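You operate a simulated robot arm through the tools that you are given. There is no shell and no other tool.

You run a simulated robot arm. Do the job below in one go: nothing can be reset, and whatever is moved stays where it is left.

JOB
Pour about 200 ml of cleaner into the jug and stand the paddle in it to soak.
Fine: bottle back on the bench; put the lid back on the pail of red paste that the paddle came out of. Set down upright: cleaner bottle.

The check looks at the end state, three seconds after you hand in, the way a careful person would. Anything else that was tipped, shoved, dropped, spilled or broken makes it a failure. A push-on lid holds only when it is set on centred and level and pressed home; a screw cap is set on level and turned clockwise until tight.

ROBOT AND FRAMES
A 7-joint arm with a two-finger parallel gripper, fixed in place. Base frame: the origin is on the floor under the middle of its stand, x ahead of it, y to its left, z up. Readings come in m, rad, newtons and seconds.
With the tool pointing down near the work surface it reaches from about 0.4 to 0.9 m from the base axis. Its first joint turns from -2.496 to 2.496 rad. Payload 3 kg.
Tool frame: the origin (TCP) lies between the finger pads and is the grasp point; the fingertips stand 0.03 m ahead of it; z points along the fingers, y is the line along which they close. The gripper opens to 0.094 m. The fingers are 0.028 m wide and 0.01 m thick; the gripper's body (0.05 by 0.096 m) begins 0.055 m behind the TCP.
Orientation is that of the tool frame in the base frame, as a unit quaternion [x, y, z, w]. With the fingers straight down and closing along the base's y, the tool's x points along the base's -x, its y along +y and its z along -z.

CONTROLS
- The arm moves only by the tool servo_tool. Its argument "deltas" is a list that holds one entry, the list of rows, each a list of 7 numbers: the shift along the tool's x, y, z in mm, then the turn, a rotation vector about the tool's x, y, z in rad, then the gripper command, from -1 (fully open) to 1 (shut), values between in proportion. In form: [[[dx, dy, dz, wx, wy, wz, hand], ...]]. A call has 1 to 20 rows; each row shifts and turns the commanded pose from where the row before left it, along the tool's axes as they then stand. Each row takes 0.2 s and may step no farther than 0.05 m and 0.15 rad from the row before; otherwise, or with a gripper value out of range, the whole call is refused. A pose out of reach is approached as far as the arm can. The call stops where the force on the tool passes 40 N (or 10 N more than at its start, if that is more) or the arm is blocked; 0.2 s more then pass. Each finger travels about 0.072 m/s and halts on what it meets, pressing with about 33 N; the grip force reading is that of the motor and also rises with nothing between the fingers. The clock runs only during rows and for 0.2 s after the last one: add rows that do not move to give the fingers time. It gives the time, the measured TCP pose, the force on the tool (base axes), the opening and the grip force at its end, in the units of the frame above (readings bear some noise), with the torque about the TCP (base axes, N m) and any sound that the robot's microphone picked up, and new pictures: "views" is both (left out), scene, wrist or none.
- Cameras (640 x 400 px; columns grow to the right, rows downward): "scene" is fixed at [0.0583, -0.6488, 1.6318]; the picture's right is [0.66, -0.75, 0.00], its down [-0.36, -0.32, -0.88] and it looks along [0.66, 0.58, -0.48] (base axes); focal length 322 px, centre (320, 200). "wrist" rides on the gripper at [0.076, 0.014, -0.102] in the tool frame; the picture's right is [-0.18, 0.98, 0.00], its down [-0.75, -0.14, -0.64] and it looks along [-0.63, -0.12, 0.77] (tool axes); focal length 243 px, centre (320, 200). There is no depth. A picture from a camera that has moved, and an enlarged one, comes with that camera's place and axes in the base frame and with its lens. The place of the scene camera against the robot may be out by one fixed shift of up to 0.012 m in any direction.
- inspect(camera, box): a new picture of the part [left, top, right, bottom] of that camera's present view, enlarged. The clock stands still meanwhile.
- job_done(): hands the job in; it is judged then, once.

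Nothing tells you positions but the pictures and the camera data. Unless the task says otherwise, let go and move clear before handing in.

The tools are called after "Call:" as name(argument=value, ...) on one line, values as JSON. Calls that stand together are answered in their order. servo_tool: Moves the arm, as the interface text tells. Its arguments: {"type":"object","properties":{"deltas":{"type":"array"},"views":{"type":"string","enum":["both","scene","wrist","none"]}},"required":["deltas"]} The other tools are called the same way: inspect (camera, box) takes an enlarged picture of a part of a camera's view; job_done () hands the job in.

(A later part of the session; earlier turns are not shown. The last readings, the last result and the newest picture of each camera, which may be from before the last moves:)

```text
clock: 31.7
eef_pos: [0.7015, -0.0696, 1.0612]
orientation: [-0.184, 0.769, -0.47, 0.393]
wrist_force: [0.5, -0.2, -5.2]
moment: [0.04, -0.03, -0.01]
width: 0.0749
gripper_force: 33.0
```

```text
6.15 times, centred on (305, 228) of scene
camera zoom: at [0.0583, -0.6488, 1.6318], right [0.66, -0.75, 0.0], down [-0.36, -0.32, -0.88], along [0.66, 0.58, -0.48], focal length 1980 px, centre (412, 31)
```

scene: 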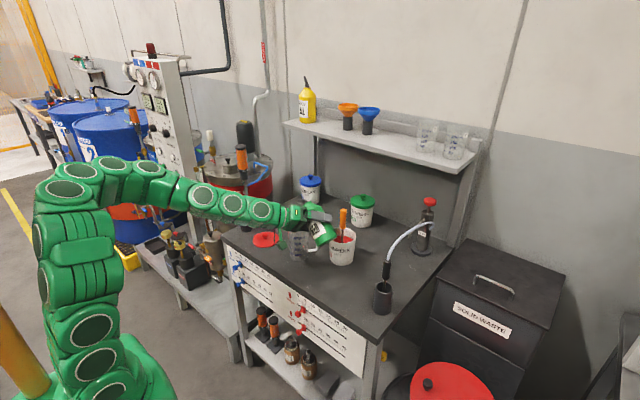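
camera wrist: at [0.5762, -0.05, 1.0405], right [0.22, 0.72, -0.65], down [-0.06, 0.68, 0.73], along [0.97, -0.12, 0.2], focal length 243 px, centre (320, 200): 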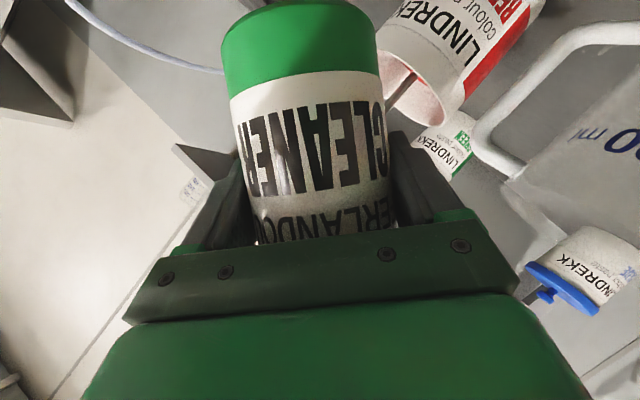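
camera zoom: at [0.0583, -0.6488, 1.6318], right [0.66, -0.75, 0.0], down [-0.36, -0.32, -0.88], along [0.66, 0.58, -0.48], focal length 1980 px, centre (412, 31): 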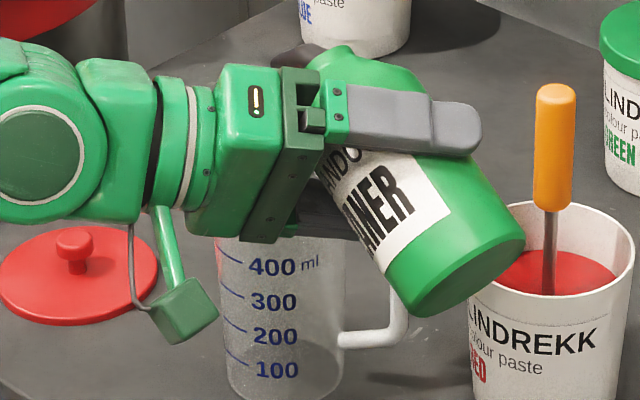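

No flow yet at 60°. Going to 65°.

Call:
servo_tool(deltas=[[[0, 0, 0, 0.0218, 0, -0.0378, 1], [0, 0, 0, 0.0218, 0, -0.0378, 1], [0, 0, 0, 0, 0, 0, 1]]], views="none")

Call:
inspect(camera="scene", box=[280, 195, 330, 260])

```text
clock: 32.5
eef_pos: [0.7018, -0.0704, 1.0616]
orientation: [-0.206, 0.751, -0.501, 0.378]
wrist_force: [1.2, -0.9, -4.4]
moment: [0.0, 0.01, -0.01]
width: 0.0749
gripper_force: 33.6
```

```text
6.15 times, centred on (305, 228) of scene
camera zoom: at [0.0583, -0.6488, 1.6318], right [0.66, -0.75, 0.0], down [-0.36, -0.32, -0.88], along [0.66, 0.58, -0.48], focal length 1980 px, centre (412, 31)
```

zoom: 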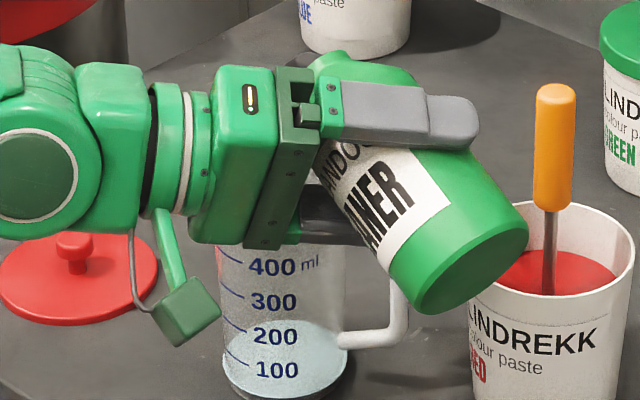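

Liquid came fast: the jug already shows roughly 140 ml. I'll tilt back one step at once so the flow stops near the target.

Call:
servo_tool(deltas=[[[0, 0, 0, -0.074, 0, 0.1282, 1]]], views="none")

Call:
inspect(camera="scene", box=[285, 220, 325, 262])

```text
clock: 32.9
eef_pos: [0.701, -0.0695, 1.0606]
orientation: [-0.169, 0.78, -0.449, 0.402]
wrist_force: [0.5, 0.6, -4.8]
moment: [0.05, -0.02, -0.04]
width: 0.0748
gripper_force: 33.0
```

```text
9.52 times, centred on (305, 241) of scene
camera zoom: at [0.0583, -0.6488, 1.6318], right [0.66, -0.75, 0.0], down [-0.36, -0.32, -0.88], along [0.66, 0.58, -0.48], focal length 3065 px, centre (463, -190)
```

zoom: 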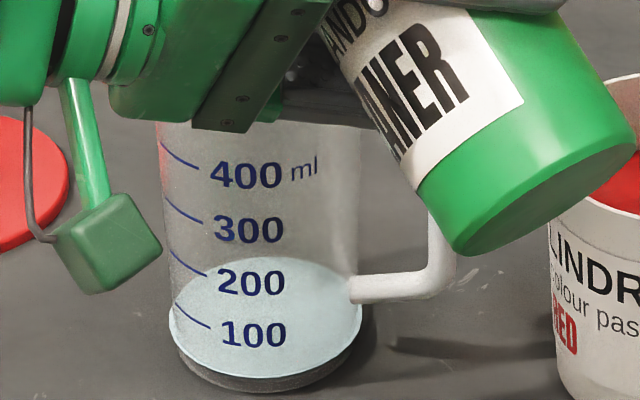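

On a closer look, comparing the liquid ellipse with the ticks, the jug holds only about 30 ml, and the flow has stopped. I'll tilt back to 65° and hold briefly.

Call:
servo_tool(deltas=[[[0, 0, 0, 0.074, 0, -0.1282, 1], [0, 0, 0, 0, 0, 0, 1], [0, 0, 0, 0, 0, 0, 1]]], views="none")

Call:
inspect(camera="scene", box=[285, 220, 325, 262])

```text
clock: 33.7
eef_pos: [0.7017, -0.0701, 1.0619]
orientation: [-0.205, 0.751, -0.502, 0.378]
wrist_force: [-0.3, -0.1, -4.9]
moment: [0.04, -0.01, 0.02]
width: 0.0747
gripper_force: 33.2
```

```text
9.52 times, centred on (305, 241) of scene
camera zoom: at [0.0583, -0.6488, 1.6318], right [0.66, -0.75, 0.0], down [-0.36, -0.32, -0.88], along [0.66, 0.58, -0.48], focal length 3065 px, centre (463, -190)
```

zoom: 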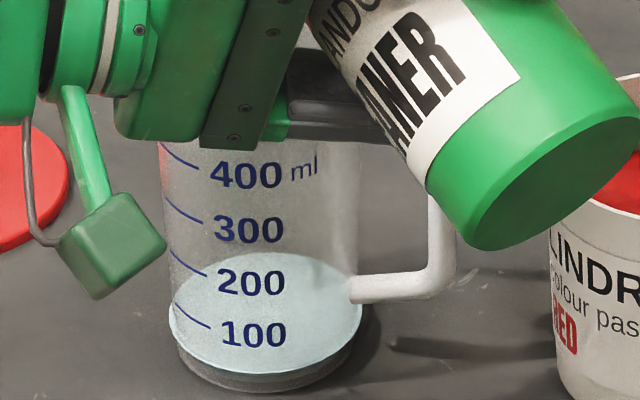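

The level has crept up to about 42 ml, so flow at 65° is gentle. I'll hold for another second and measure again.

Call:
servo_tool(deltas=[[[0, 0, 0, 0, 0, 0, 1], [0, 0, 0, 0, 0, 0, 1], [0, 0, 0, 0, 0, 0, 1], [0, 0, 0, 0, 0, 0, 1]]], views="none")

Call:
inspect(camera="scene", box=[285, 220, 325, 262])

Call:
inspect(camera="wrist", box=[380, 60, 640, 330])

```text
clock: 34.7
eef_pos: [0.7002, -0.0695, 1.0608]
orientation: [-0.205, 0.75, -0.502, 0.379]
wrist_force: [-0.3, -0.6, -4.9]
moment: [0.0, -0.01, 0.0]
width: 0.0748
gripper_force: 33.1
```

```text
9.52 times, centred on (305, 241) of scene
camera zoom: at [0.0583, -0.6488, 1.6318], right [0.66, -0.75, 0.0], down [-0.36, -0.32, -0.88], along [0.66, 0.58, -0.48], focal length 3065 px, centre (463, -190)
```

zoom: 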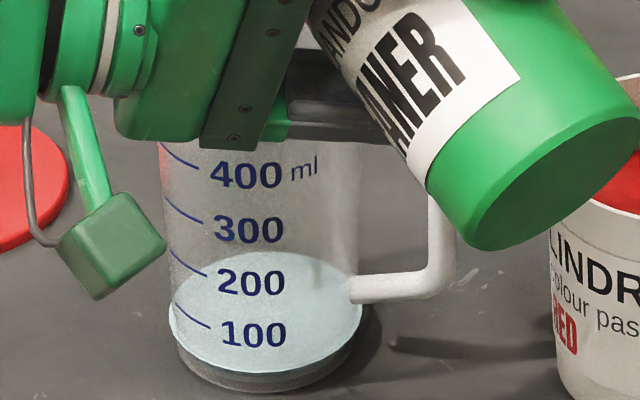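

```text
1.48 times, centred on (510, 195) of wrist
camera zoom: at [0.5753, -0.0554, 1.0416], right [0.19, 0.53, -0.82], down [-0.03, 0.84, 0.54], along [0.98, -0.07, 0.18], focal length 359 px, centre (38, 207)
```

zoom: 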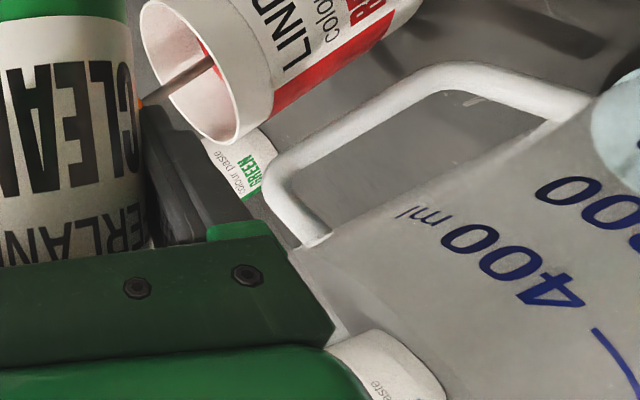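

Flow stops by itself at each tilt angle, so the angle sets the volume; the jug is at about 42 ml. I'll step up another 4° and let it settle.

Call:
servo_tool(deltas=[[[0, 0, 0, 0.035, 0, -0.0606, 1], [0, 0, 0, 0, 0, 0, 1], [0, 0, 0, 0, 0, 0, 1], [0, 0, 0, 0, 0, 0, 1]]], views="none")

Call:
inspect(camera="scene", box=[285, 220, 325, 262])

```text
clock: 35.7
eef_pos: [0.7017, -0.0685, 1.0615]
orientation: [-0.221, 0.735, -0.526, 0.367]
wrist_force: [0.1, 0.4, -3.2]
moment: [0.0, -0.05, -0.03]
width: 0.0749
gripper_force: 33.3
```

```text
9.52 times, centred on (305, 241) of scene
camera zoom: at [0.0583, -0.6488, 1.6318], right [0.66, -0.75, 0.0], down [-0.36, -0.32, -0.88], along [0.66, 0.58, -0.48], focal length 3065 px, centre (463, -190)
```

zoom: 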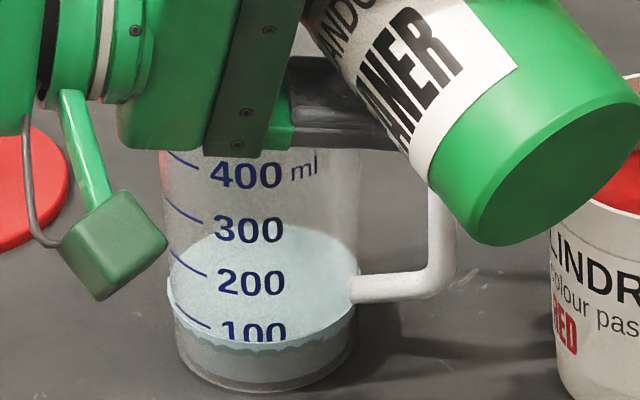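

The level is now about 93 ml. I'll wait a second to see whether it has settled.

Call:
servo_tool(deltas=[[[0, 0, 0, 0, 0, 0, 1], [0, 0, 0, 0, 0, 0, 1], [0, 0, 0, 0, 0, 0, 1], [0, 0, 0, 0, 0, 0, 1]]], views="none")

Call:
inspect(camera="scene", box=[285, 220, 325, 262])

```text
clock: 36.7
eef_pos: [0.7017, -0.0681, 1.0615]
orientation: [-0.22, 0.736, -0.525, 0.366]
wrist_force: [0.1, -0.8, -2.5]
moment: [0.02, 0.02, -0.01]
width: 0.0746
gripper_force: 32.8
```

```text
9.52 times, centred on (305, 241) of scene
camera zoom: at [0.0583, -0.6488, 1.6318], right [0.66, -0.75, 0.0], down [-0.36, -0.32, -0.88], along [0.66, 0.58, -0.48], focal length 3065 px, centre (463, -190)
```

zoom: 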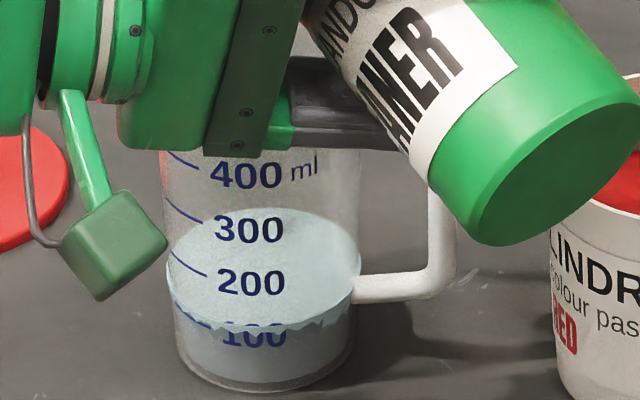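

It rose further to about 128 ml and is still running at some 35 ml/s. I'll hold 0.6 s more and recheck.

Call:
servo_tool(deltas=[[[0, 0, 0, 0, 0, 0, 1], [0, 0, 0, 0, 0, 0, 1]]], views="none")

Call:
inspect(camera="scene", box=[285, 220, 325, 262])

```text
clock: 37.3
eef_pos: [0.7019, -0.0678, 1.0622]
orientation: [-0.221, 0.735, -0.526, 0.367]
wrist_force: [0.4, 1.0, -3.8]
moment: [-0.02, -0.01, -0.02]
width: 0.0748
gripper_force: 33.0
```

```text
9.52 times, centred on (305, 241) of scene
camera zoom: at [0.0583, -0.6488, 1.6318], right [0.66, -0.75, 0.0], down [-0.36, -0.32, -0.88], along [0.66, 0.58, -0.48], focal length 3065 px, centre (463, -190)
```

zoom: 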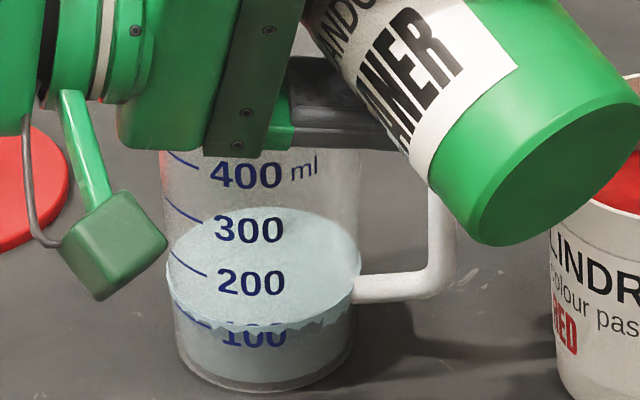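

It has settled at about 130 ml. I'll add 2° more and let it settle for about 1.6 s.

Call:
servo_tool(deltas=[[[0, 0, 0, 0.0175, 0, -0.0303, 1], [0, 0, 0, 0, 0, 0, 1], [0, 0, 0, 0, 0, 0, 1], [0, 0, 0, 0, 0, 0, 1], [0, 0, 0, 0, 0, 0, 1]]], views="none")

Call:
inspect(camera="scene", box=[285, 220, 325, 262])

```text
clock: 38.5
eef_pos: [0.7007, -0.0698, 1.0607]
orientation: [-0.229, 0.727, -0.537, 0.361]
wrist_force: [-0.5, 0.3, -3.1]
moment: [0.04, 0.0, 0.0]
width: 0.075
gripper_force: 32.8
```

```text
9.52 times, centred on (305, 241) of scene
camera zoom: at [0.0583, -0.6488, 1.6318], right [0.66, -0.75, 0.0], down [-0.36, -0.32, -0.88], along [0.66, 0.58, -0.48], focal length 3065 px, centre (463, -190)
```

zoom: 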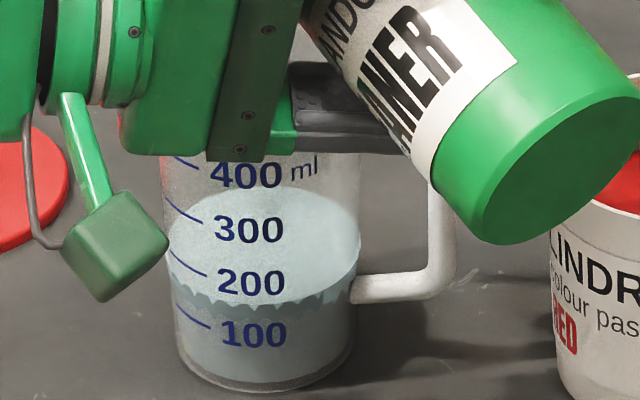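

About 170 ml now. I'll wait another 0.8 s for it to settle.

Call:
servo_tool(deltas=[[[0, 0, 0, 0, 0, 0, 1], [0, 0, 0, 0, 0, 0, 1], [0, 0, 0, 0, 0, 0, 1]]], views="none")

Call:
inspect(camera="scene", box=[285, 220, 325, 262])

```text
clock: 39.3
eef_pos: [0.7012, -0.0705, 1.0626]
orientation: [-0.228, 0.727, -0.538, 0.361]
wrist_force: [-0.1, 0.0, -3.8]
moment: [0.0, 0.01, -0.02]
width: 0.0747
gripper_force: 33.0
```

```text
9.52 times, centred on (305, 241) of scene
camera zoom: at [0.0583, -0.6488, 1.6318], right [0.66, -0.75, 0.0], down [-0.36, -0.32, -0.88], along [0.66, 0.58, -0.48], focal length 3065 px, centre (463, -190)
```

zoom: 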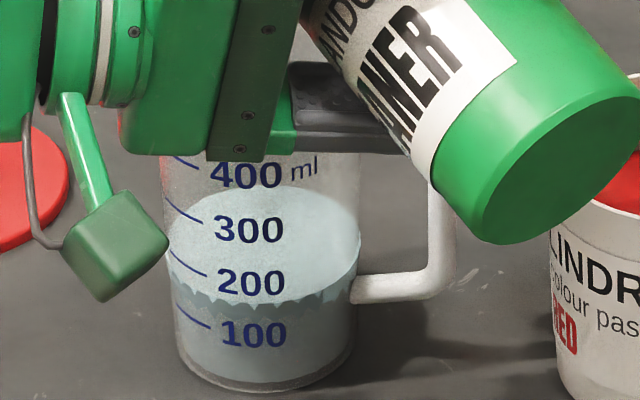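

Settled at roughly 168 ml. About 1.5° more should bring it to 200 ml.

Call:
servo_tool(deltas=[[[0, 0, 0, 0.0125, 0, -0.0217, 1], [0, 0, 0, 0, 0, 0, 1], [0, 0, 0, 0, 0, 0, 1], [0, 0, 0, 0, 0, 0, 1], [0, 0, 0, 0, 0, 0, 1], [0, 0, 0, 0, 0, 0, 1]]], views="none")

Call:
inspect(camera="scene", box=[285, 220, 325, 262])

```text
clock: 40.7
eef_pos: [0.7021, -0.0701, 1.0611]
orientation: [-0.234, 0.721, -0.546, 0.357]
wrist_force: [0.9, 0.2, -2.4]
moment: [0.03, -0.02, -0.01]
width: 0.0749
gripper_force: 32.8
```

```text
9.52 times, centred on (305, 241) of scene
camera zoom: at [0.0583, -0.6488, 1.6318], right [0.66, -0.75, 0.0], down [-0.36, -0.32, -0.88], along [0.66, 0.58, -0.48], focal length 3065 px, centre (463, -190)
```

zoom: 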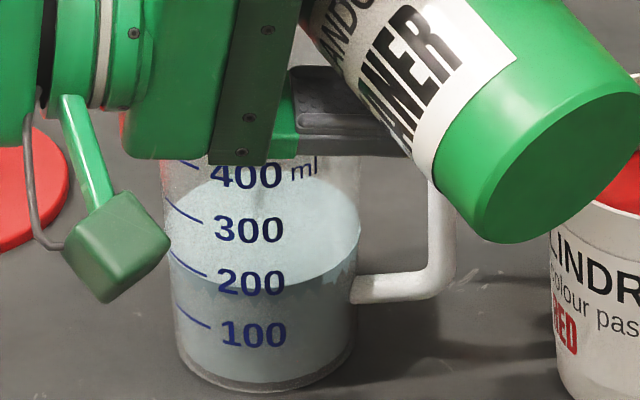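

The level has practically reached the 200 mark, at about 195 ml. I'll hold one short moment more to confirm it has settled.

Call:
servo_tool(deltas=[[[0, 0, 0, 0, 0, 0, 1], [0, 0, 0, 0, 0, 0, 1]]], views="none")

Call:
inspect(camera="scene", box=[285, 220, 325, 262])

```text
clock: 41.3
eef_pos: [0.7015, -0.0699, 1.0625]
orientation: [-0.234, 0.721, -0.546, 0.357]
wrist_force: [0.0, -0.1, -2.5]
moment: [0.02, 0.0, 0.04]
width: 0.0747
gripper_force: 33.3
```

```text
9.52 times, centred on (305, 241) of scene
camera zoom: at [0.0583, -0.6488, 1.6318], right [0.66, -0.75, 0.0], down [-0.36, -0.32, -0.88], along [0.66, 0.58, -0.48], focal length 3065 px, centre (463, -190)
```

zoom: 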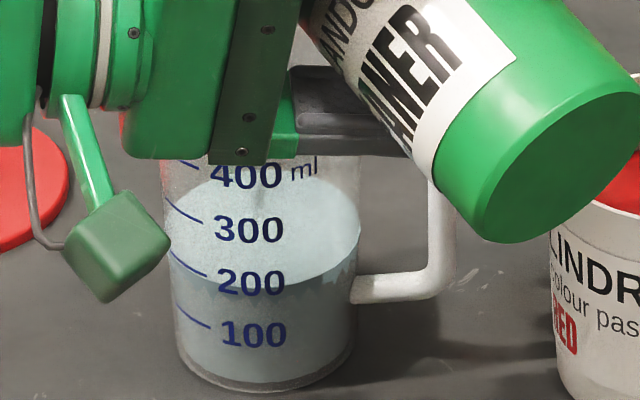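

Settled just under the 200 ml mark. I'll tilt the bottle back upright in place.

Call:
servo_tool(deltas=[[[0, 0, 0, -0.0703, 0, 0.1217, 1], [0, 0, 0, -0.0703, 0, 0.1217, 1], [0, 0, 0, -0.0703, 0, 0.1217, 1], [0, 0, 0, -0.0703, 0, 0.1217, 1], [0, 0, 0, -0.0703, 0, 0.1217, 1], [0, 0, 0, -0.0703, 0, 0.1217, 1], [0, 0, 0, -0.0703, 0, 0.1217, 1], [0, 0, 0, -0.0703, 0, 0.1217, 1], [0, 0, 0, -0.0703, 0, 0.1217, 1], [0, 0, 0, 0, 0, 0, 1], [-29.4, 0, -17, 0, 0, 0, 1], [-29.4, 0, -17, 0, 0, 0, 1], [0, 0, 0, 0, 0, 0, 1]]])

Call:
inspect(camera="scene", box=[260, 160, 370, 270])

```text
clock: 44.1
eef_pos: [0.7039, -0.0694, 1.13]
orientation: [0.076, 0.863, -0.045, 0.498]
wrist_force: [0.1, -0.2, -2.4]
moment: [0.02, 0.0, -0.03]
width: 0.0748
gripper_force: 32.9
camera wrist: at [0.5817, -0.0346, 1.1141], right [0.26, 0.95, 0.16], down [-0.2, -0.11, 0.97], along [0.94, -0.29, 0.16], focal length 243 px, centre (320, 200)
```

scene: 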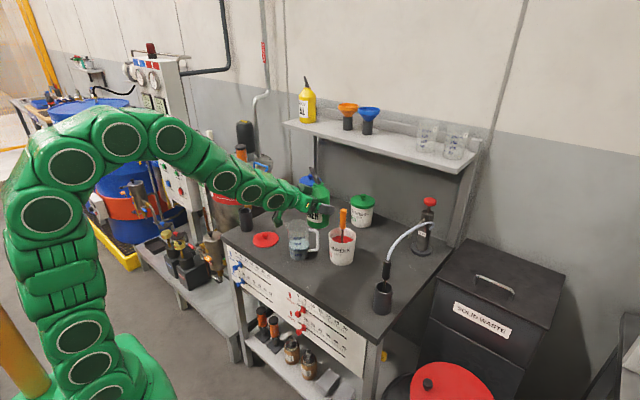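
wrist: 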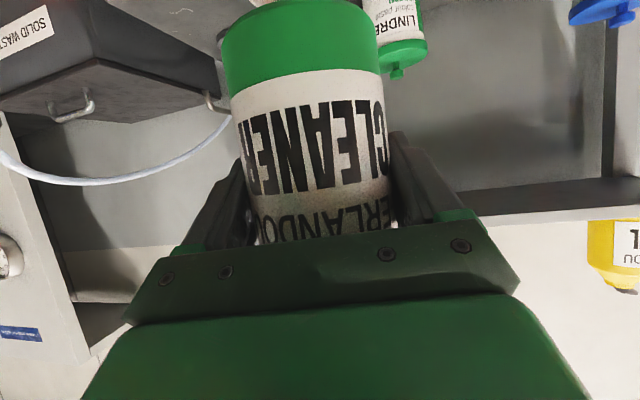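

```text
3.64 times, centred on (315, 215) of scene
camera zoom: at [0.0583, -0.6488, 1.6318], right [0.66, -0.75, 0.0], down [-0.36, -0.32, -0.88], along [0.66, 0.58, -0.48], focal length 1170 px, centre (338, 146)
```

zoom: 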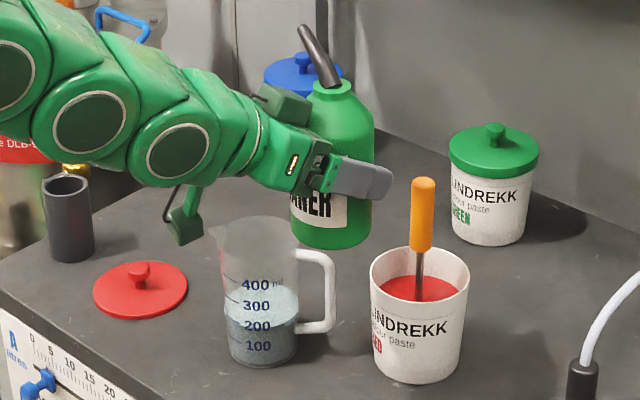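

The bottle is upright and the jug is unobstructed. I'll check the level clearly before putting the bottle away.

Call:
inspect(camera="scene", box=[285, 215, 325, 265])

Call:
inspect(camera="scene", box=[285, 232, 315, 262])

```text
8.00 times, centred on (305, 240) of scene
camera zoom: at [0.0583, -0.6488, 1.6318], right [0.66, -0.75, 0.0], down [-0.36, -0.32, -0.88], along [0.66, 0.58, -0.48], focal length 2574 px, centre (440, -120)
```

zoom: 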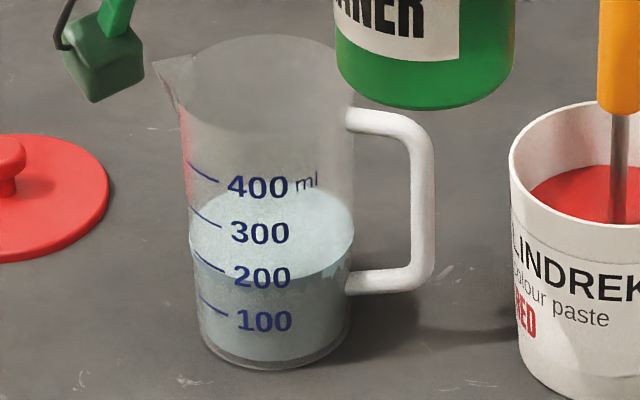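

```text
13.33 times, centred on (300, 247) of scene
camera zoom: at [0.0583, -0.6488, 1.6318], right [0.66, -0.75, 0.0], down [-0.36, -0.32, -0.88], along [0.66, 0.58, -0.48], focal length 4291 px, centre (587, -427)
```

zoom: 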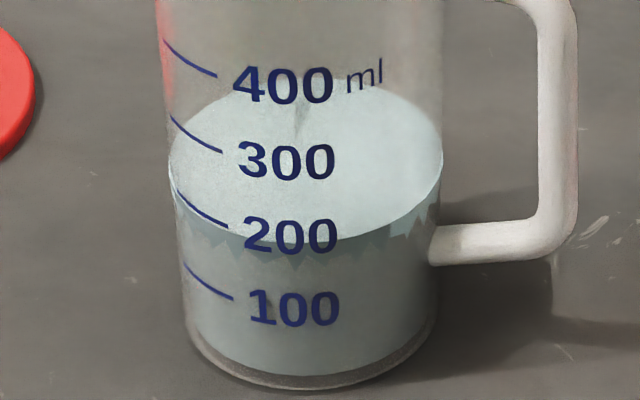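

The level sits on the 200 ml mark. I'll carry the bottle back upright to its original spot and lower it to about 3 cm above the bench.

Call:
servo_tool(deltas=[[[-9.45, 33.85, 16.4, 0, 0, 0, 1], [-9.45, 33.85, 16.4, 0, 0, 0, 1], [-9.45, 33.85, 16.4, 0, 0, 0, 1], [-9.45, 33.85, 16.4, 0, 0, 0, 1], [-9.45, 33.85, 16.4, 0, 0, 0, 1], [-9.45, 33.85, 16.4, 0, 0, 0, 1], [0, 0, 0, 0.0944, 0, 0.0545, 1], [0, 0, 0, 0.0944, 0, 0.0545, 1], [0, 0, 0, 0.0944, 0, 0.0545, 1], [0, 0, 0, 0.0944, 0, 0.0545, 1], [0, 0, 0, 0, 0, 0, 1], [29.4, 0, 17, 0, 0, 0, 1], [29.4, 0, 17, 0, 0, 0, 1], [29.4, 0, 17, 0, 0, 0, 1], [29.4, 0, 17, 0, 0, 0, 1], [29.4, 0, 17, 0, 0, 0, 1], [0, 0, 0, 0, 0, 0, 1], [0, 0, 0, 0, 0, 0, 1]]])

Call:
inspect(camera="scene", box=[250, 160, 370, 270])

```text
clock: 47.9
eef_pos: [0.8472, 0.1114, 0.9583]
orientation: [0.26, 0.825, -0.152, 0.478]
wrist_force: [-0.4, -0.6, -3.6]
moment: [0.05, 0.03, -0.04]
width: 0.075
gripper_force: 32.5
camera wrist: at [0.7528, 0.1939, 0.9415], right [0.64, 0.75, 0.16], down [-0.23, -0.01, 0.97], along [0.73, -0.66, 0.16], focal length 243 px, centre (320, 200)
```

scene: 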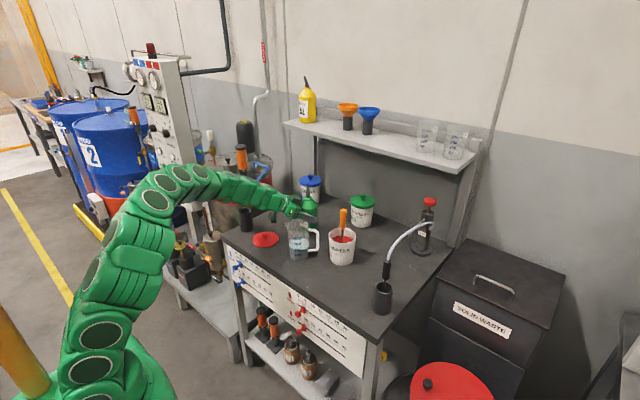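
wrist: 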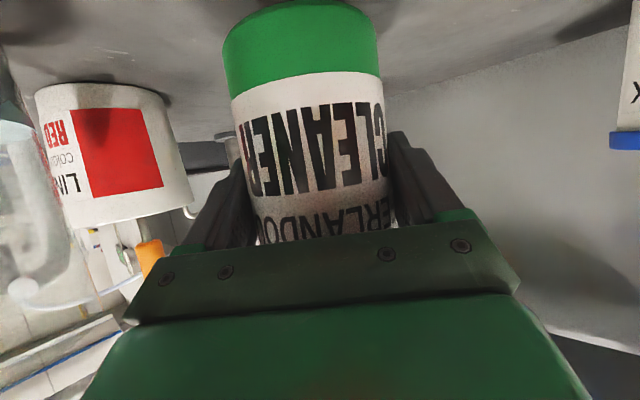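

```text
3.64 times, centred on (310, 215) of scene
camera zoom: at [0.0583, -0.6488, 1.6318], right [0.66, -0.75, 0.0], down [-0.36, -0.32, -0.88], along [0.66, 0.58, -0.48], focal length 1170 px, centre (356, 146)
```

zoom: 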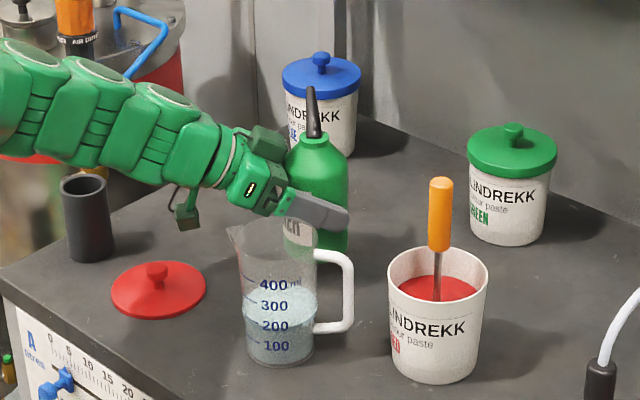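

Everything lines up with the original grasp pose. I'll lower the last 28 mm gently.

Call:
servo_tool(deltas=[[[8.66, 0, 5, 0, 0, 0, 1], [8.66, 0, 5, 0, 0, 0, 1], [3.46, 0, 2, 0, 0, 0, 1], [2.6, 0, 1.5, 0, 0, 0, 1], [0.87, 0, 0.5, 0, 0, 0, 1], [0, 0, 0, 0, 0, 0, 1], [0, 0, 0, 0, 0, 0, 1]]], views="none")

```text
clock: 49.5
eef_pos: [0.8498, 0.1102, 0.9291]
orientation: [0.26, 0.826, -0.151, 0.477]
wrist_force: [-0.3, 0.8, -2.7]
moment: [-0.05, 0.01, 0.01]
width: 0.0748
gripper_force: 33.3
```

The bottle's weight still hangs on the gripper, so I'll ease down in 1 mm steps until contact.

Call:
servo_tool(deltas=[[[0.87, 0, 0.5, 0, 0, 0, 1], [0, 0, 0, 0, 0, 0, 1]]], views="none")

Call:
servo_tool(deltas=[[[0.87, 0, 0.5, 0, 0, 0, 1], [0, 0, 0, 0, 0, 0, 1]]], views="none")

```text
clock: 50.1
eef_pos: [0.849, 0.1108, 0.9303]
orientation: [0.26, 0.826, -0.152, 0.477]
wrist_force: [2.1, -1.8, 4.1]
moment: [-0.23, -0.01, 0.06]
width: 0.0747
gripper_force: 33.5
```

```text
clock: 50.7
eef_pos: [0.8476, 0.11, 0.9311]
orientation: [0.26, 0.826, -0.152, 0.477]
wrist_force: [6.7, -0.5, 23.1]
moment: [-0.44, 0.14, 0.13]
width: 0.0747
gripper_force: 33.1
```

The bottle is firmly on the bench. I'll relieve the pressure by 1 mm, open the fingers, and check that it stands.

Call:
servo_tool(deltas=[[[-0.87, 0, -0.5, 0, 0, 0, 1], [0, 0, 0, 0, 0, 0, 1], [0, 0, 0, 0, 0, 0, 0], [0, 0, 0, 0, 0, 0, -0.7], [0, 0, 0, 0, 0, 0, -1], [0, 0, 0, 0, 0, 0, -1], [0, 0, 0, 0, 0, 0, -1]]])

Call:
inspect(camera="scene", box=[250, 160, 370, 270])

```text
clock: 52.3
eef_pos: [0.8479, 0.1098, 0.929]
orientation: [0.26, 0.826, -0.151, 0.476]
wrist_force: [-0.9, 0.9, -0.4]
moment: [-0.03, -0.01, -0.01]
width: 0.094
gripper_force: 0.0
camera wrist: at [0.7526, 0.1941, 0.913], right [0.64, 0.75, 0.16], down [-0.23, -0.01, 0.97], along [0.73, -0.66, 0.16], focal length 243 px, centre (320, 200)
```

scene: 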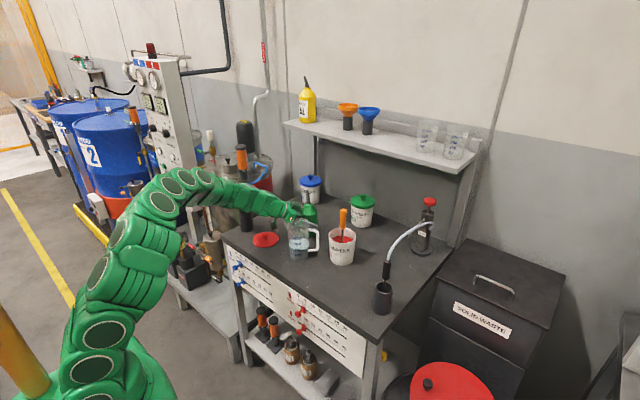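
wrist: 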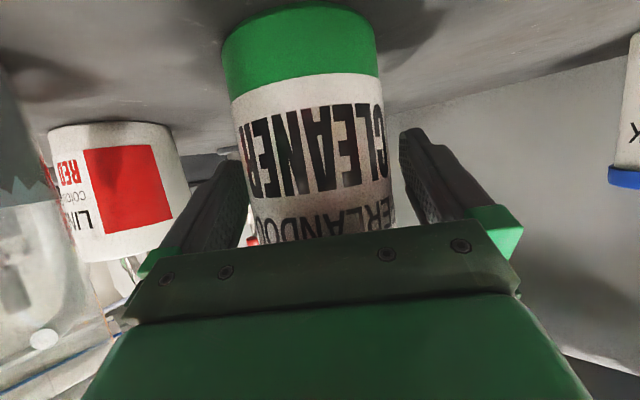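

```text
3.64 times, centred on (310, 215) of scene
camera zoom: at [0.0583, -0.6488, 1.6318], right [0.66, -0.75, 0.0], down [-0.36, -0.32, -0.88], along [0.66, 0.58, -0.48], focal length 1170 px, centre (356, 146)
```

zoom: 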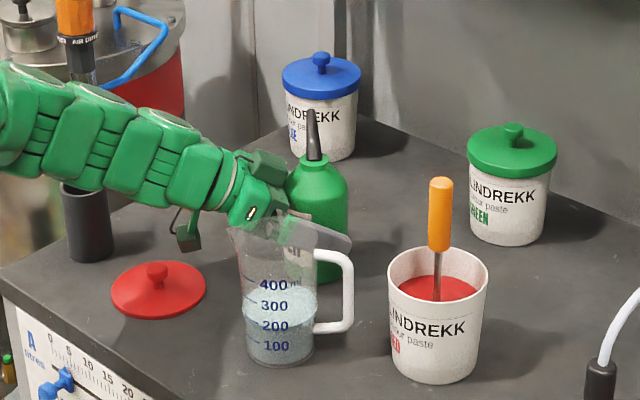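

The bottle stands upright and free. I'll retreat along the fingers, rise, and turn the tool to point straight down for the paddle.

Call:
servo_tool(deltas=[[[0, 0, -30, 0, 0, 0, -1], [0, 0, -30, 0, 0, 0, -1], [0, 0, -30, 0, 0, 0, -1], [0, 0, -30, 0, 0, 0, -1], [0, 0, -30, 0, 0, 0, -1], [-34.6, 0, -20, 0, 0, 0, -1], [-34.6, 0, -20, 0, 0, 0, -1], [-34.6, 0, -20, 0, 0, 0, -1], [-34.6, 0, -20, 0, 0, 0, -1], [0, -35, -20, 0, 0, 0, -1], [0, -35, -20, 0, 0, 0, -1]]], views="none")

Call:
servo_tool(deltas=[[[0, 0, 0, -0.0355, 0.1125, -0.0615, -1], [0, 0, 0, -0.0355, 0.1125, -0.0615, -1], [0, 0, 0, -0.0355, 0.1125, -0.0615, -1], [0, 0, 0, -0.0355, 0.1125, -0.0615, -1], [0, 0, 0, -0.0355, 0.1125, -0.0615, -1], [0, 0, 0, -0.0355, 0.1125, -0.0615, -1], [0, 0, 0, -0.0355, 0.1125, -0.0615, -1], [0, 0, 0, -0.0355, 0.1125, -0.0615, -1], [0, 0, 0, -0.0355, 0.1125, -0.0615, -1], [0, 0, 0, 0, 0, 0, -1]]])

```text
clock: 54.7
eef_pos: [0.6762, 0.1471, 1.1852]
orientation: [0.26, 0.826, -0.152, 0.477]
wrist_force: [0.0, -0.7, 0.7]
moment: [-0.01, -0.05, 0.05]
width: 0.0941
gripper_force: 0.1
```

```text
clock: 56.9
eef_pos: [0.6741, 0.1478, 1.1855]
orientation: [0.0, 1.0, -0.001, -0.002]
wrist_force: [0.8, -0.9, -0.4]
moment: [-0.01, 0.01, 0.02]
width: 0.0939
gripper_force: 0.0
camera wrist: at [0.5981, 0.1619, 1.286], right [0.18, 0.98, 0.0], down [0.76, -0.14, 0.64], along [0.63, -0.12, -0.77], focal length 243 px, centre (320, 200)
```

scene: 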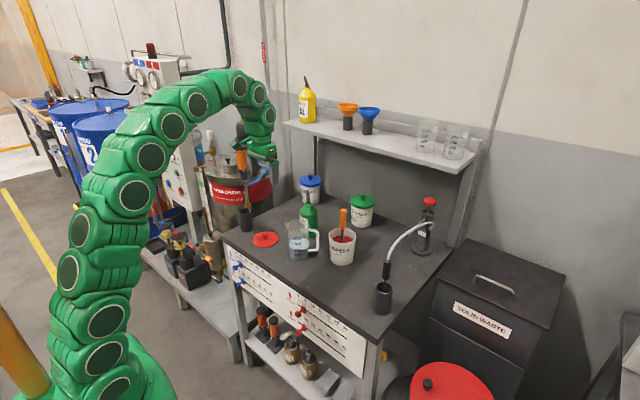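
wrist: 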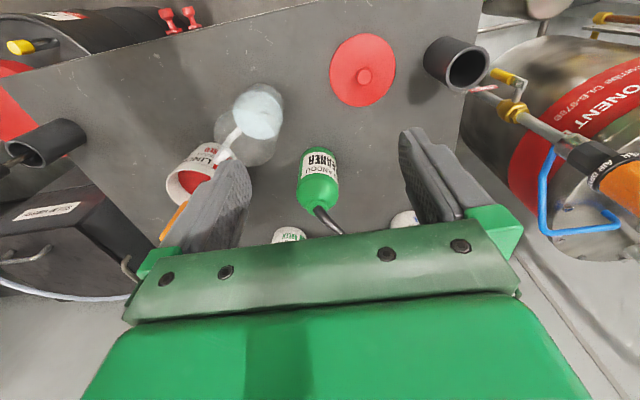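

Tool points straight down now. I'll shift over in front of the pail to measure the paddle handle, pail and jug from this camera.

Call:
servo_tool(deltas=[[[2.8, -47.6, -3, 0, 0, 0, -1], [2.8, -47.6, -3, 0, 0, 0, -1], [2.8, -47.6, -3, 0, 0, 0, -1], [2.8, -47.6, -3, 0, 0, 0, -1], [2.8, -47.6, -3, 0, 0, 0, -1], [0, 0, 0, 0, 0, 0, -1]]])

Call:
inspect(camera="wrist", box=[260, 110, 420, 240])

Call:
inspect(camera="scene", box=[320, 195, 370, 270])

```text
clock: 58.3
eef_pos: [0.6621, -0.0888, 1.2002]
orientation: [0.001, 1.0, -0.001, -0.001]
wrist_force: [0.4, 0.2, -0.1]
moment: [0.02, -0.01, -0.03]
width: 0.0944
gripper_force: 0.1
camera wrist: at [0.5866, -0.0753, 1.3013], right [0.19, 0.98, 0.0], down [0.75, -0.14, 0.64], along [0.63, -0.12, -0.77], focal length 243 px, centre (320, 200)
```

scene: 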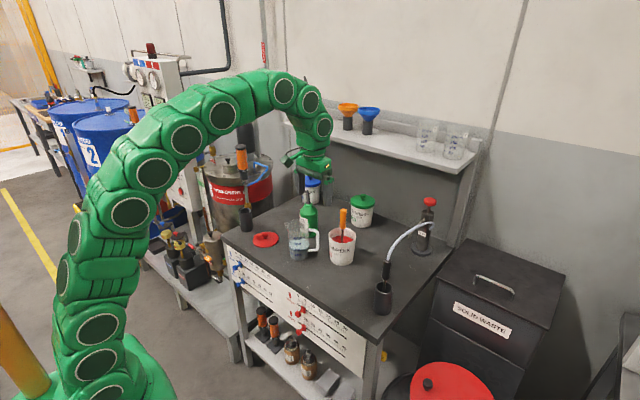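
wrist: 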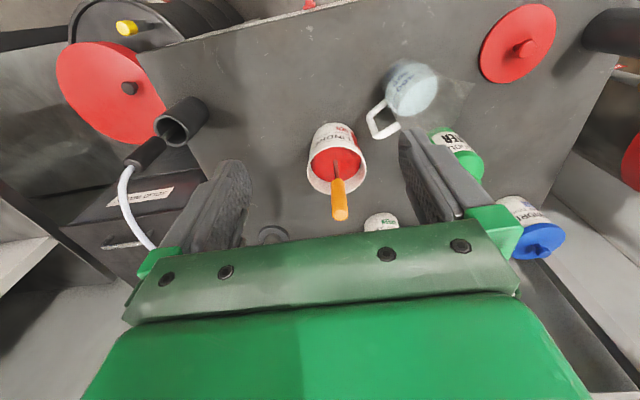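

```text
3.08 times, centred on (340, 175) of wrist
camera zoom: at [0.5866, -0.0753, 1.3013], right [0.19, 0.98, 0.0], down [0.75, -0.14, 0.64], along [0.63, -0.12, -0.77], focal length 746 px, centre (258, 277)
```

zoom: 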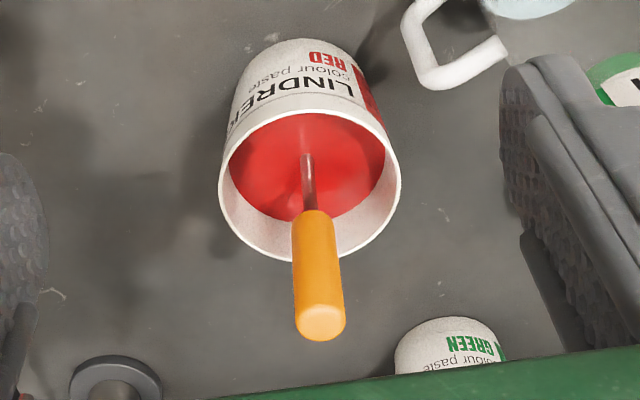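

```text
5.33 times, centred on (345, 232) of scene
camera zoom: at [0.0583, -0.6488, 1.6318], right [0.66, -0.75, 0.0], down [-0.36, -0.32, -0.88], along [0.66, 0.58, -0.48], focal length 1716 px, centre (187, 27)
```

zoom: 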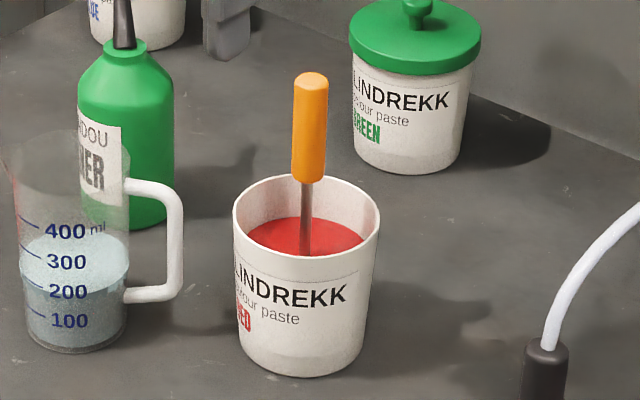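

The paddle stands vertically in the pail's centre at about (0.808, -0.089), with its handle from z≈0.99 to 1.07. I'll position the open gripper above the handle and check alignment.

Call:
servo_tool(deltas=[[[-36.5, 0, 14, 0, 0, 0, -1], [-36.5, 0, 14, 0, 0, 0, -1], [-36.5, 0, 14, 0, 0, 0, -1], [-36.5, 0, 14, 0, 0, 0, -1], [0, 0, 0, 0, 0, 0, -1]]])

Call:
inspect(camera="wrist", box=[240, 80, 400, 240])

Call:
inspect(camera="scene", box=[300, 150, 400, 270])

```text
clock: 59.5
eef_pos: [0.8055, -0.0881, 1.1458]
orientation: [0.0, 1.0, -0.002, 0.0]
wrist_force: [-0.9, -0.3, -0.6]
moment: [0.01, 0.01, -0.01]
width: 0.0941
gripper_force: 0.1
camera wrist: at [0.7302, -0.0754, 1.2476], right [0.18, 0.98, 0.0], down [0.75, -0.14, 0.64], along [0.63, -0.12, -0.77], focal length 243 px, centre (320, 200)
```

scene: 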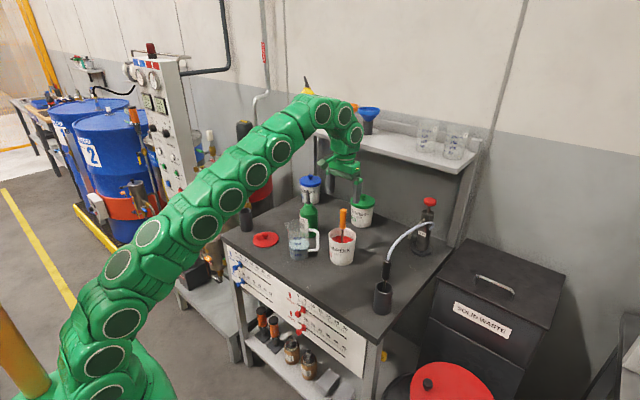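
wrist: 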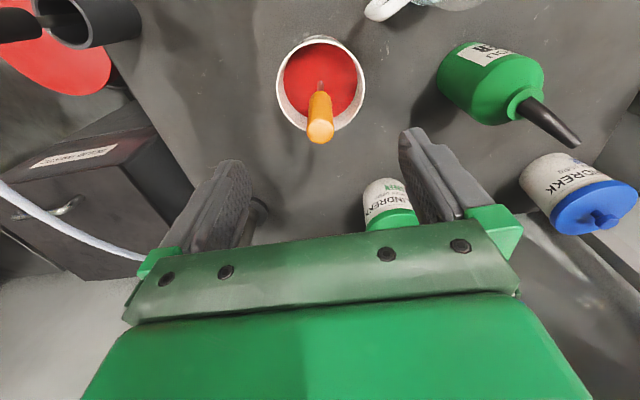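

```text
2.50 times, centred on (320, 160) of wrist
camera zoom: at [0.7302, -0.0754, 1.2476], right [0.18, 0.98, 0.0], down [0.75, -0.14, 0.64], along [0.63, -0.12, -0.77], focal length 606 px, centre (320, 300)
```

zoom: 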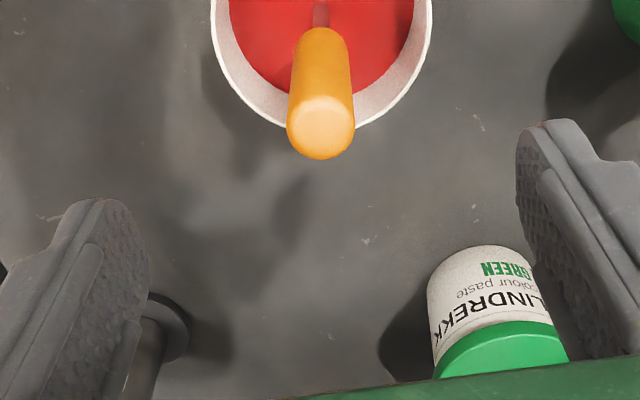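

```text
3.33 times, centred on (350, 210) of scene
camera zoom: at [0.0583, -0.6488, 1.6318], right [0.66, -0.75, 0.0], down [-0.36, -0.32, -0.88], along [0.66, 0.58, -0.48], focal length 1073 px, centre (220, 167)
```

zoom: 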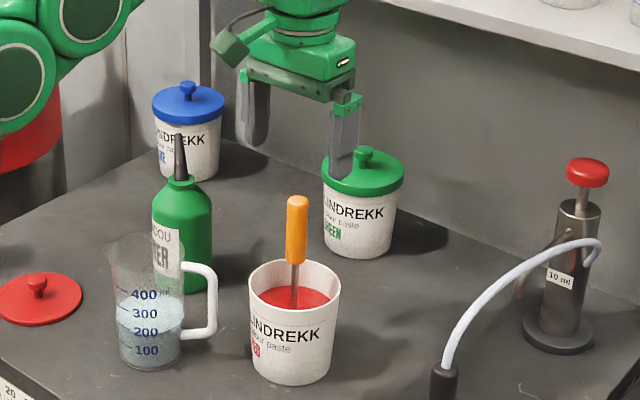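

Handle top refined to (0.811, -0.090, 1.062), diameter about 22 mm. I'll descend over it so the pads sit mid-handle, with the fingertips still above the pail rim.

Call:
servo_tool(deltas=[[[-2.8, -1, 28.5, 0, 0, 0, -1], [-2.7, -1, 28.5, 0, 0, 0, -1], [0, 0, 28.5, 0, 0, 0, -1], [0, 0, 28.5, 0, 0, 0, -1], [0, 0, 0, 0, 0, 0, -1]]])

Call:
inspect(camera="wrist", box=[220, 80, 420, 240])

Call:
inspect(camera="scene", box=[300, 170, 380, 270])

```text
clock: 60.7
eef_pos: [0.8105, -0.0932, 1.0297]
orientation: [0.001, 1.0, -0.002, 0.0]
wrist_force: [-0.2, -0.1, 0.3]
moment: [0.0, -0.02, 0.0]
width: 0.0941
gripper_force: 0.1
camera wrist: at [0.7357, -0.0789, 1.1323], right [0.19, 0.98, 0.0], down [0.75, -0.14, 0.64], along [0.63, -0.12, -0.77], focal length 243 px, centre (320, 200)
```

scene: 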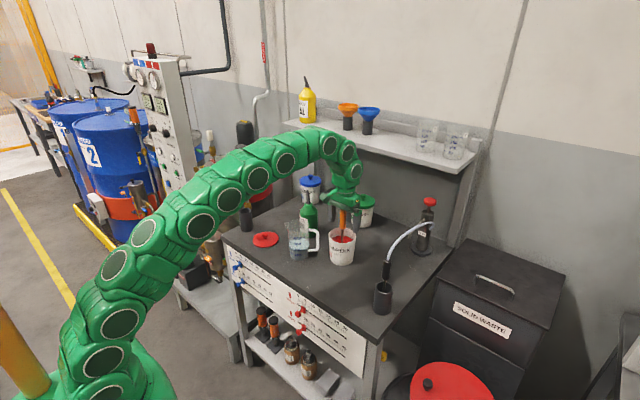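
wrist: 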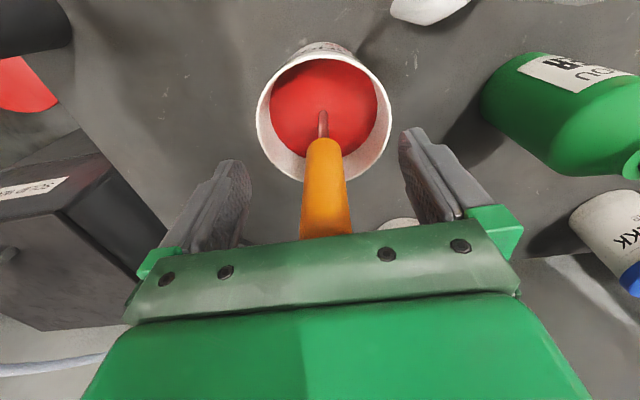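

```text
2.50 times, centred on (320, 160) of wrist
camera zoom: at [0.7357, -0.0789, 1.1323], right [0.19, 0.98, 0.0], down [0.75, -0.14, 0.64], along [0.63, -0.12, -0.77], focal length 606 px, centre (320, 300)
```

zoom: 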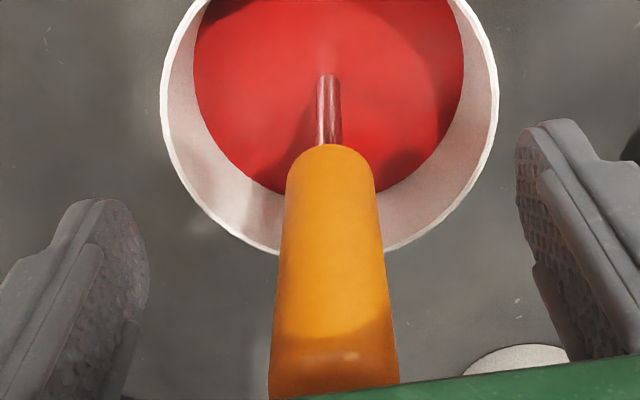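

```text
4.00 times, centred on (340, 220) of scene
camera zoom: at [0.0583, -0.6488, 1.6318], right [0.66, -0.75, 0.0], down [-0.36, -0.32, -0.88], along [0.66, 0.58, -0.48], focal length 1287 px, centre (240, 120)
```

zoom: 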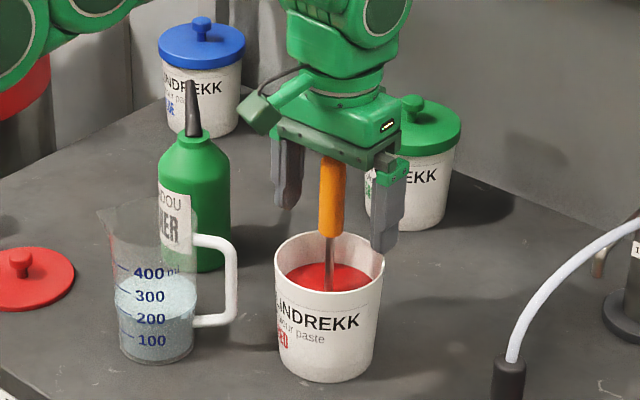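

The handle sits about 2.5 mm to the +y side of the finger centre. I'll correct that and close on it.

Call:
servo_tool(deltas=[[[0, 2.5, 0, 0, 0, 0, -1], [0, 0, 0, 0, 0, 0, -0.3], [0, 0, 0, 0, 0, 0, 0.2], [0, 0, 0, 0, 0, 0, 0.4], [0, 0, 0, 0, 0, 0, 1], [0, 0, 0, 0, 0, 0, 1], [0, 0, 0, 0, 0, 0, 1], [0, 0, 0, 0, 0, 0, 1]]])

Call:
inspect(camera="scene", box=[300, 170, 380, 270])

```text
clock: 62.5
eef_pos: [0.8117, -0.0909, 1.0307]
orientation: [0.001, 1.0, -0.002, -0.001]
wrist_force: [-0.4, -0.4, -0.3]
moment: [0.13, -0.02, 0.02]
width: 0.0206
gripper_force: 32.7
camera wrist: at [0.7353, -0.076, 1.1325], right [0.19, 0.98, 0.0], down [0.75, -0.14, 0.64], along [0.63, -0.12, -0.77], focal length 243 px, centre (320, 200)
```

scene: 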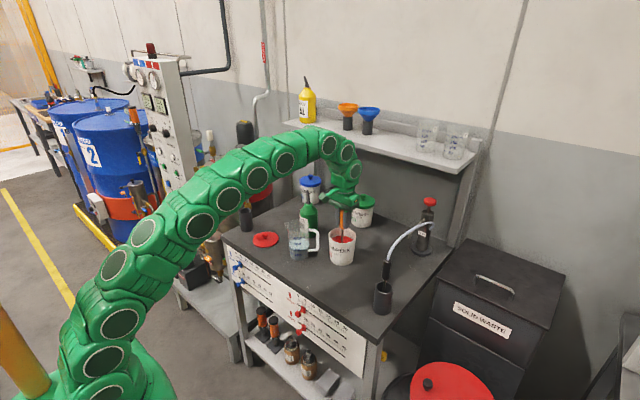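
wrist: 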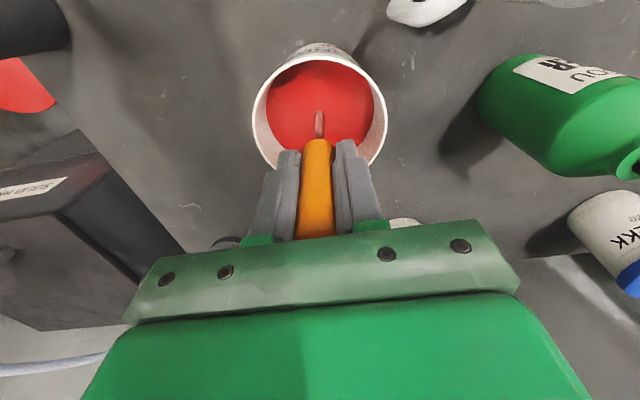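

```text
4.00 times, centred on (340, 220) of scene
camera zoom: at [0.0583, -0.6488, 1.6318], right [0.66, -0.75, 0.0], down [-0.36, -0.32, -0.88], along [0.66, 0.58, -0.48], focal length 1287 px, centre (240, 120)
```

zoom: 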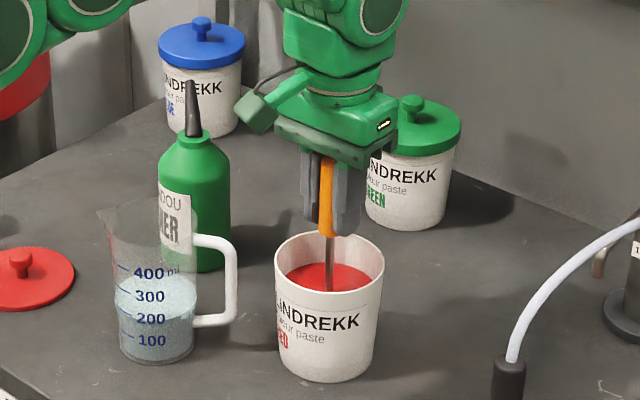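

Handle gripped. I'll lift slowly and straight up, pausing to see that the pail stays put.

Call:
servo_tool(deltas=[[[0, 0, -8, 0, 0, 0, 1], [0, 0, -8, 0, 0, 0, 1], [0, 0, -8, 0, 0, 0, 1], [0, 0, -8, 0, 0, 0, 1], [0, 0, -8, 0, 0, 0, 1], [0, 0, -10, 0, 0, 0, 1], [0, 0, -10, 0, 0, 0, 1]]], views="none")

Call:
inspect(camera="scene", box=[300, 150, 380, 270])

```text
clock: 64.1
eef_pos: [0.811, -0.0892, 1.0913]
orientation: [0.001, 1.0, -0.001, 0.001]
wrist_force: [-0.3, -0.1, -1.0]
moment: [0.05, -0.01, -0.04]
width: 0.0209
gripper_force: 33.1
```

```text
3.33 times, centred on (340, 210) of scene
camera zoom: at [0.0583, -0.6488, 1.6318], right [0.66, -0.75, 0.0], down [-0.36, -0.32, -0.88], along [0.66, 0.58, -0.48], focal length 1073 px, centre (253, 167)
```

zoom: 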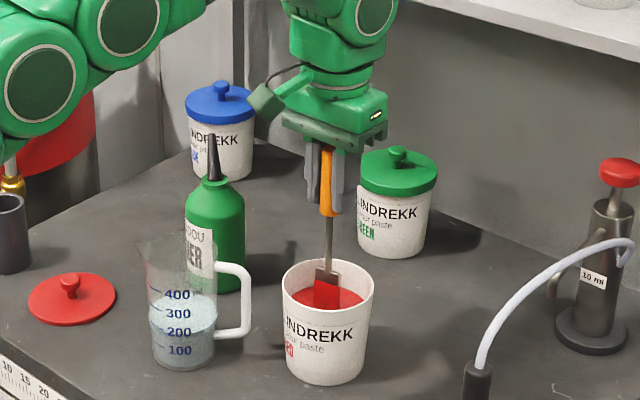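

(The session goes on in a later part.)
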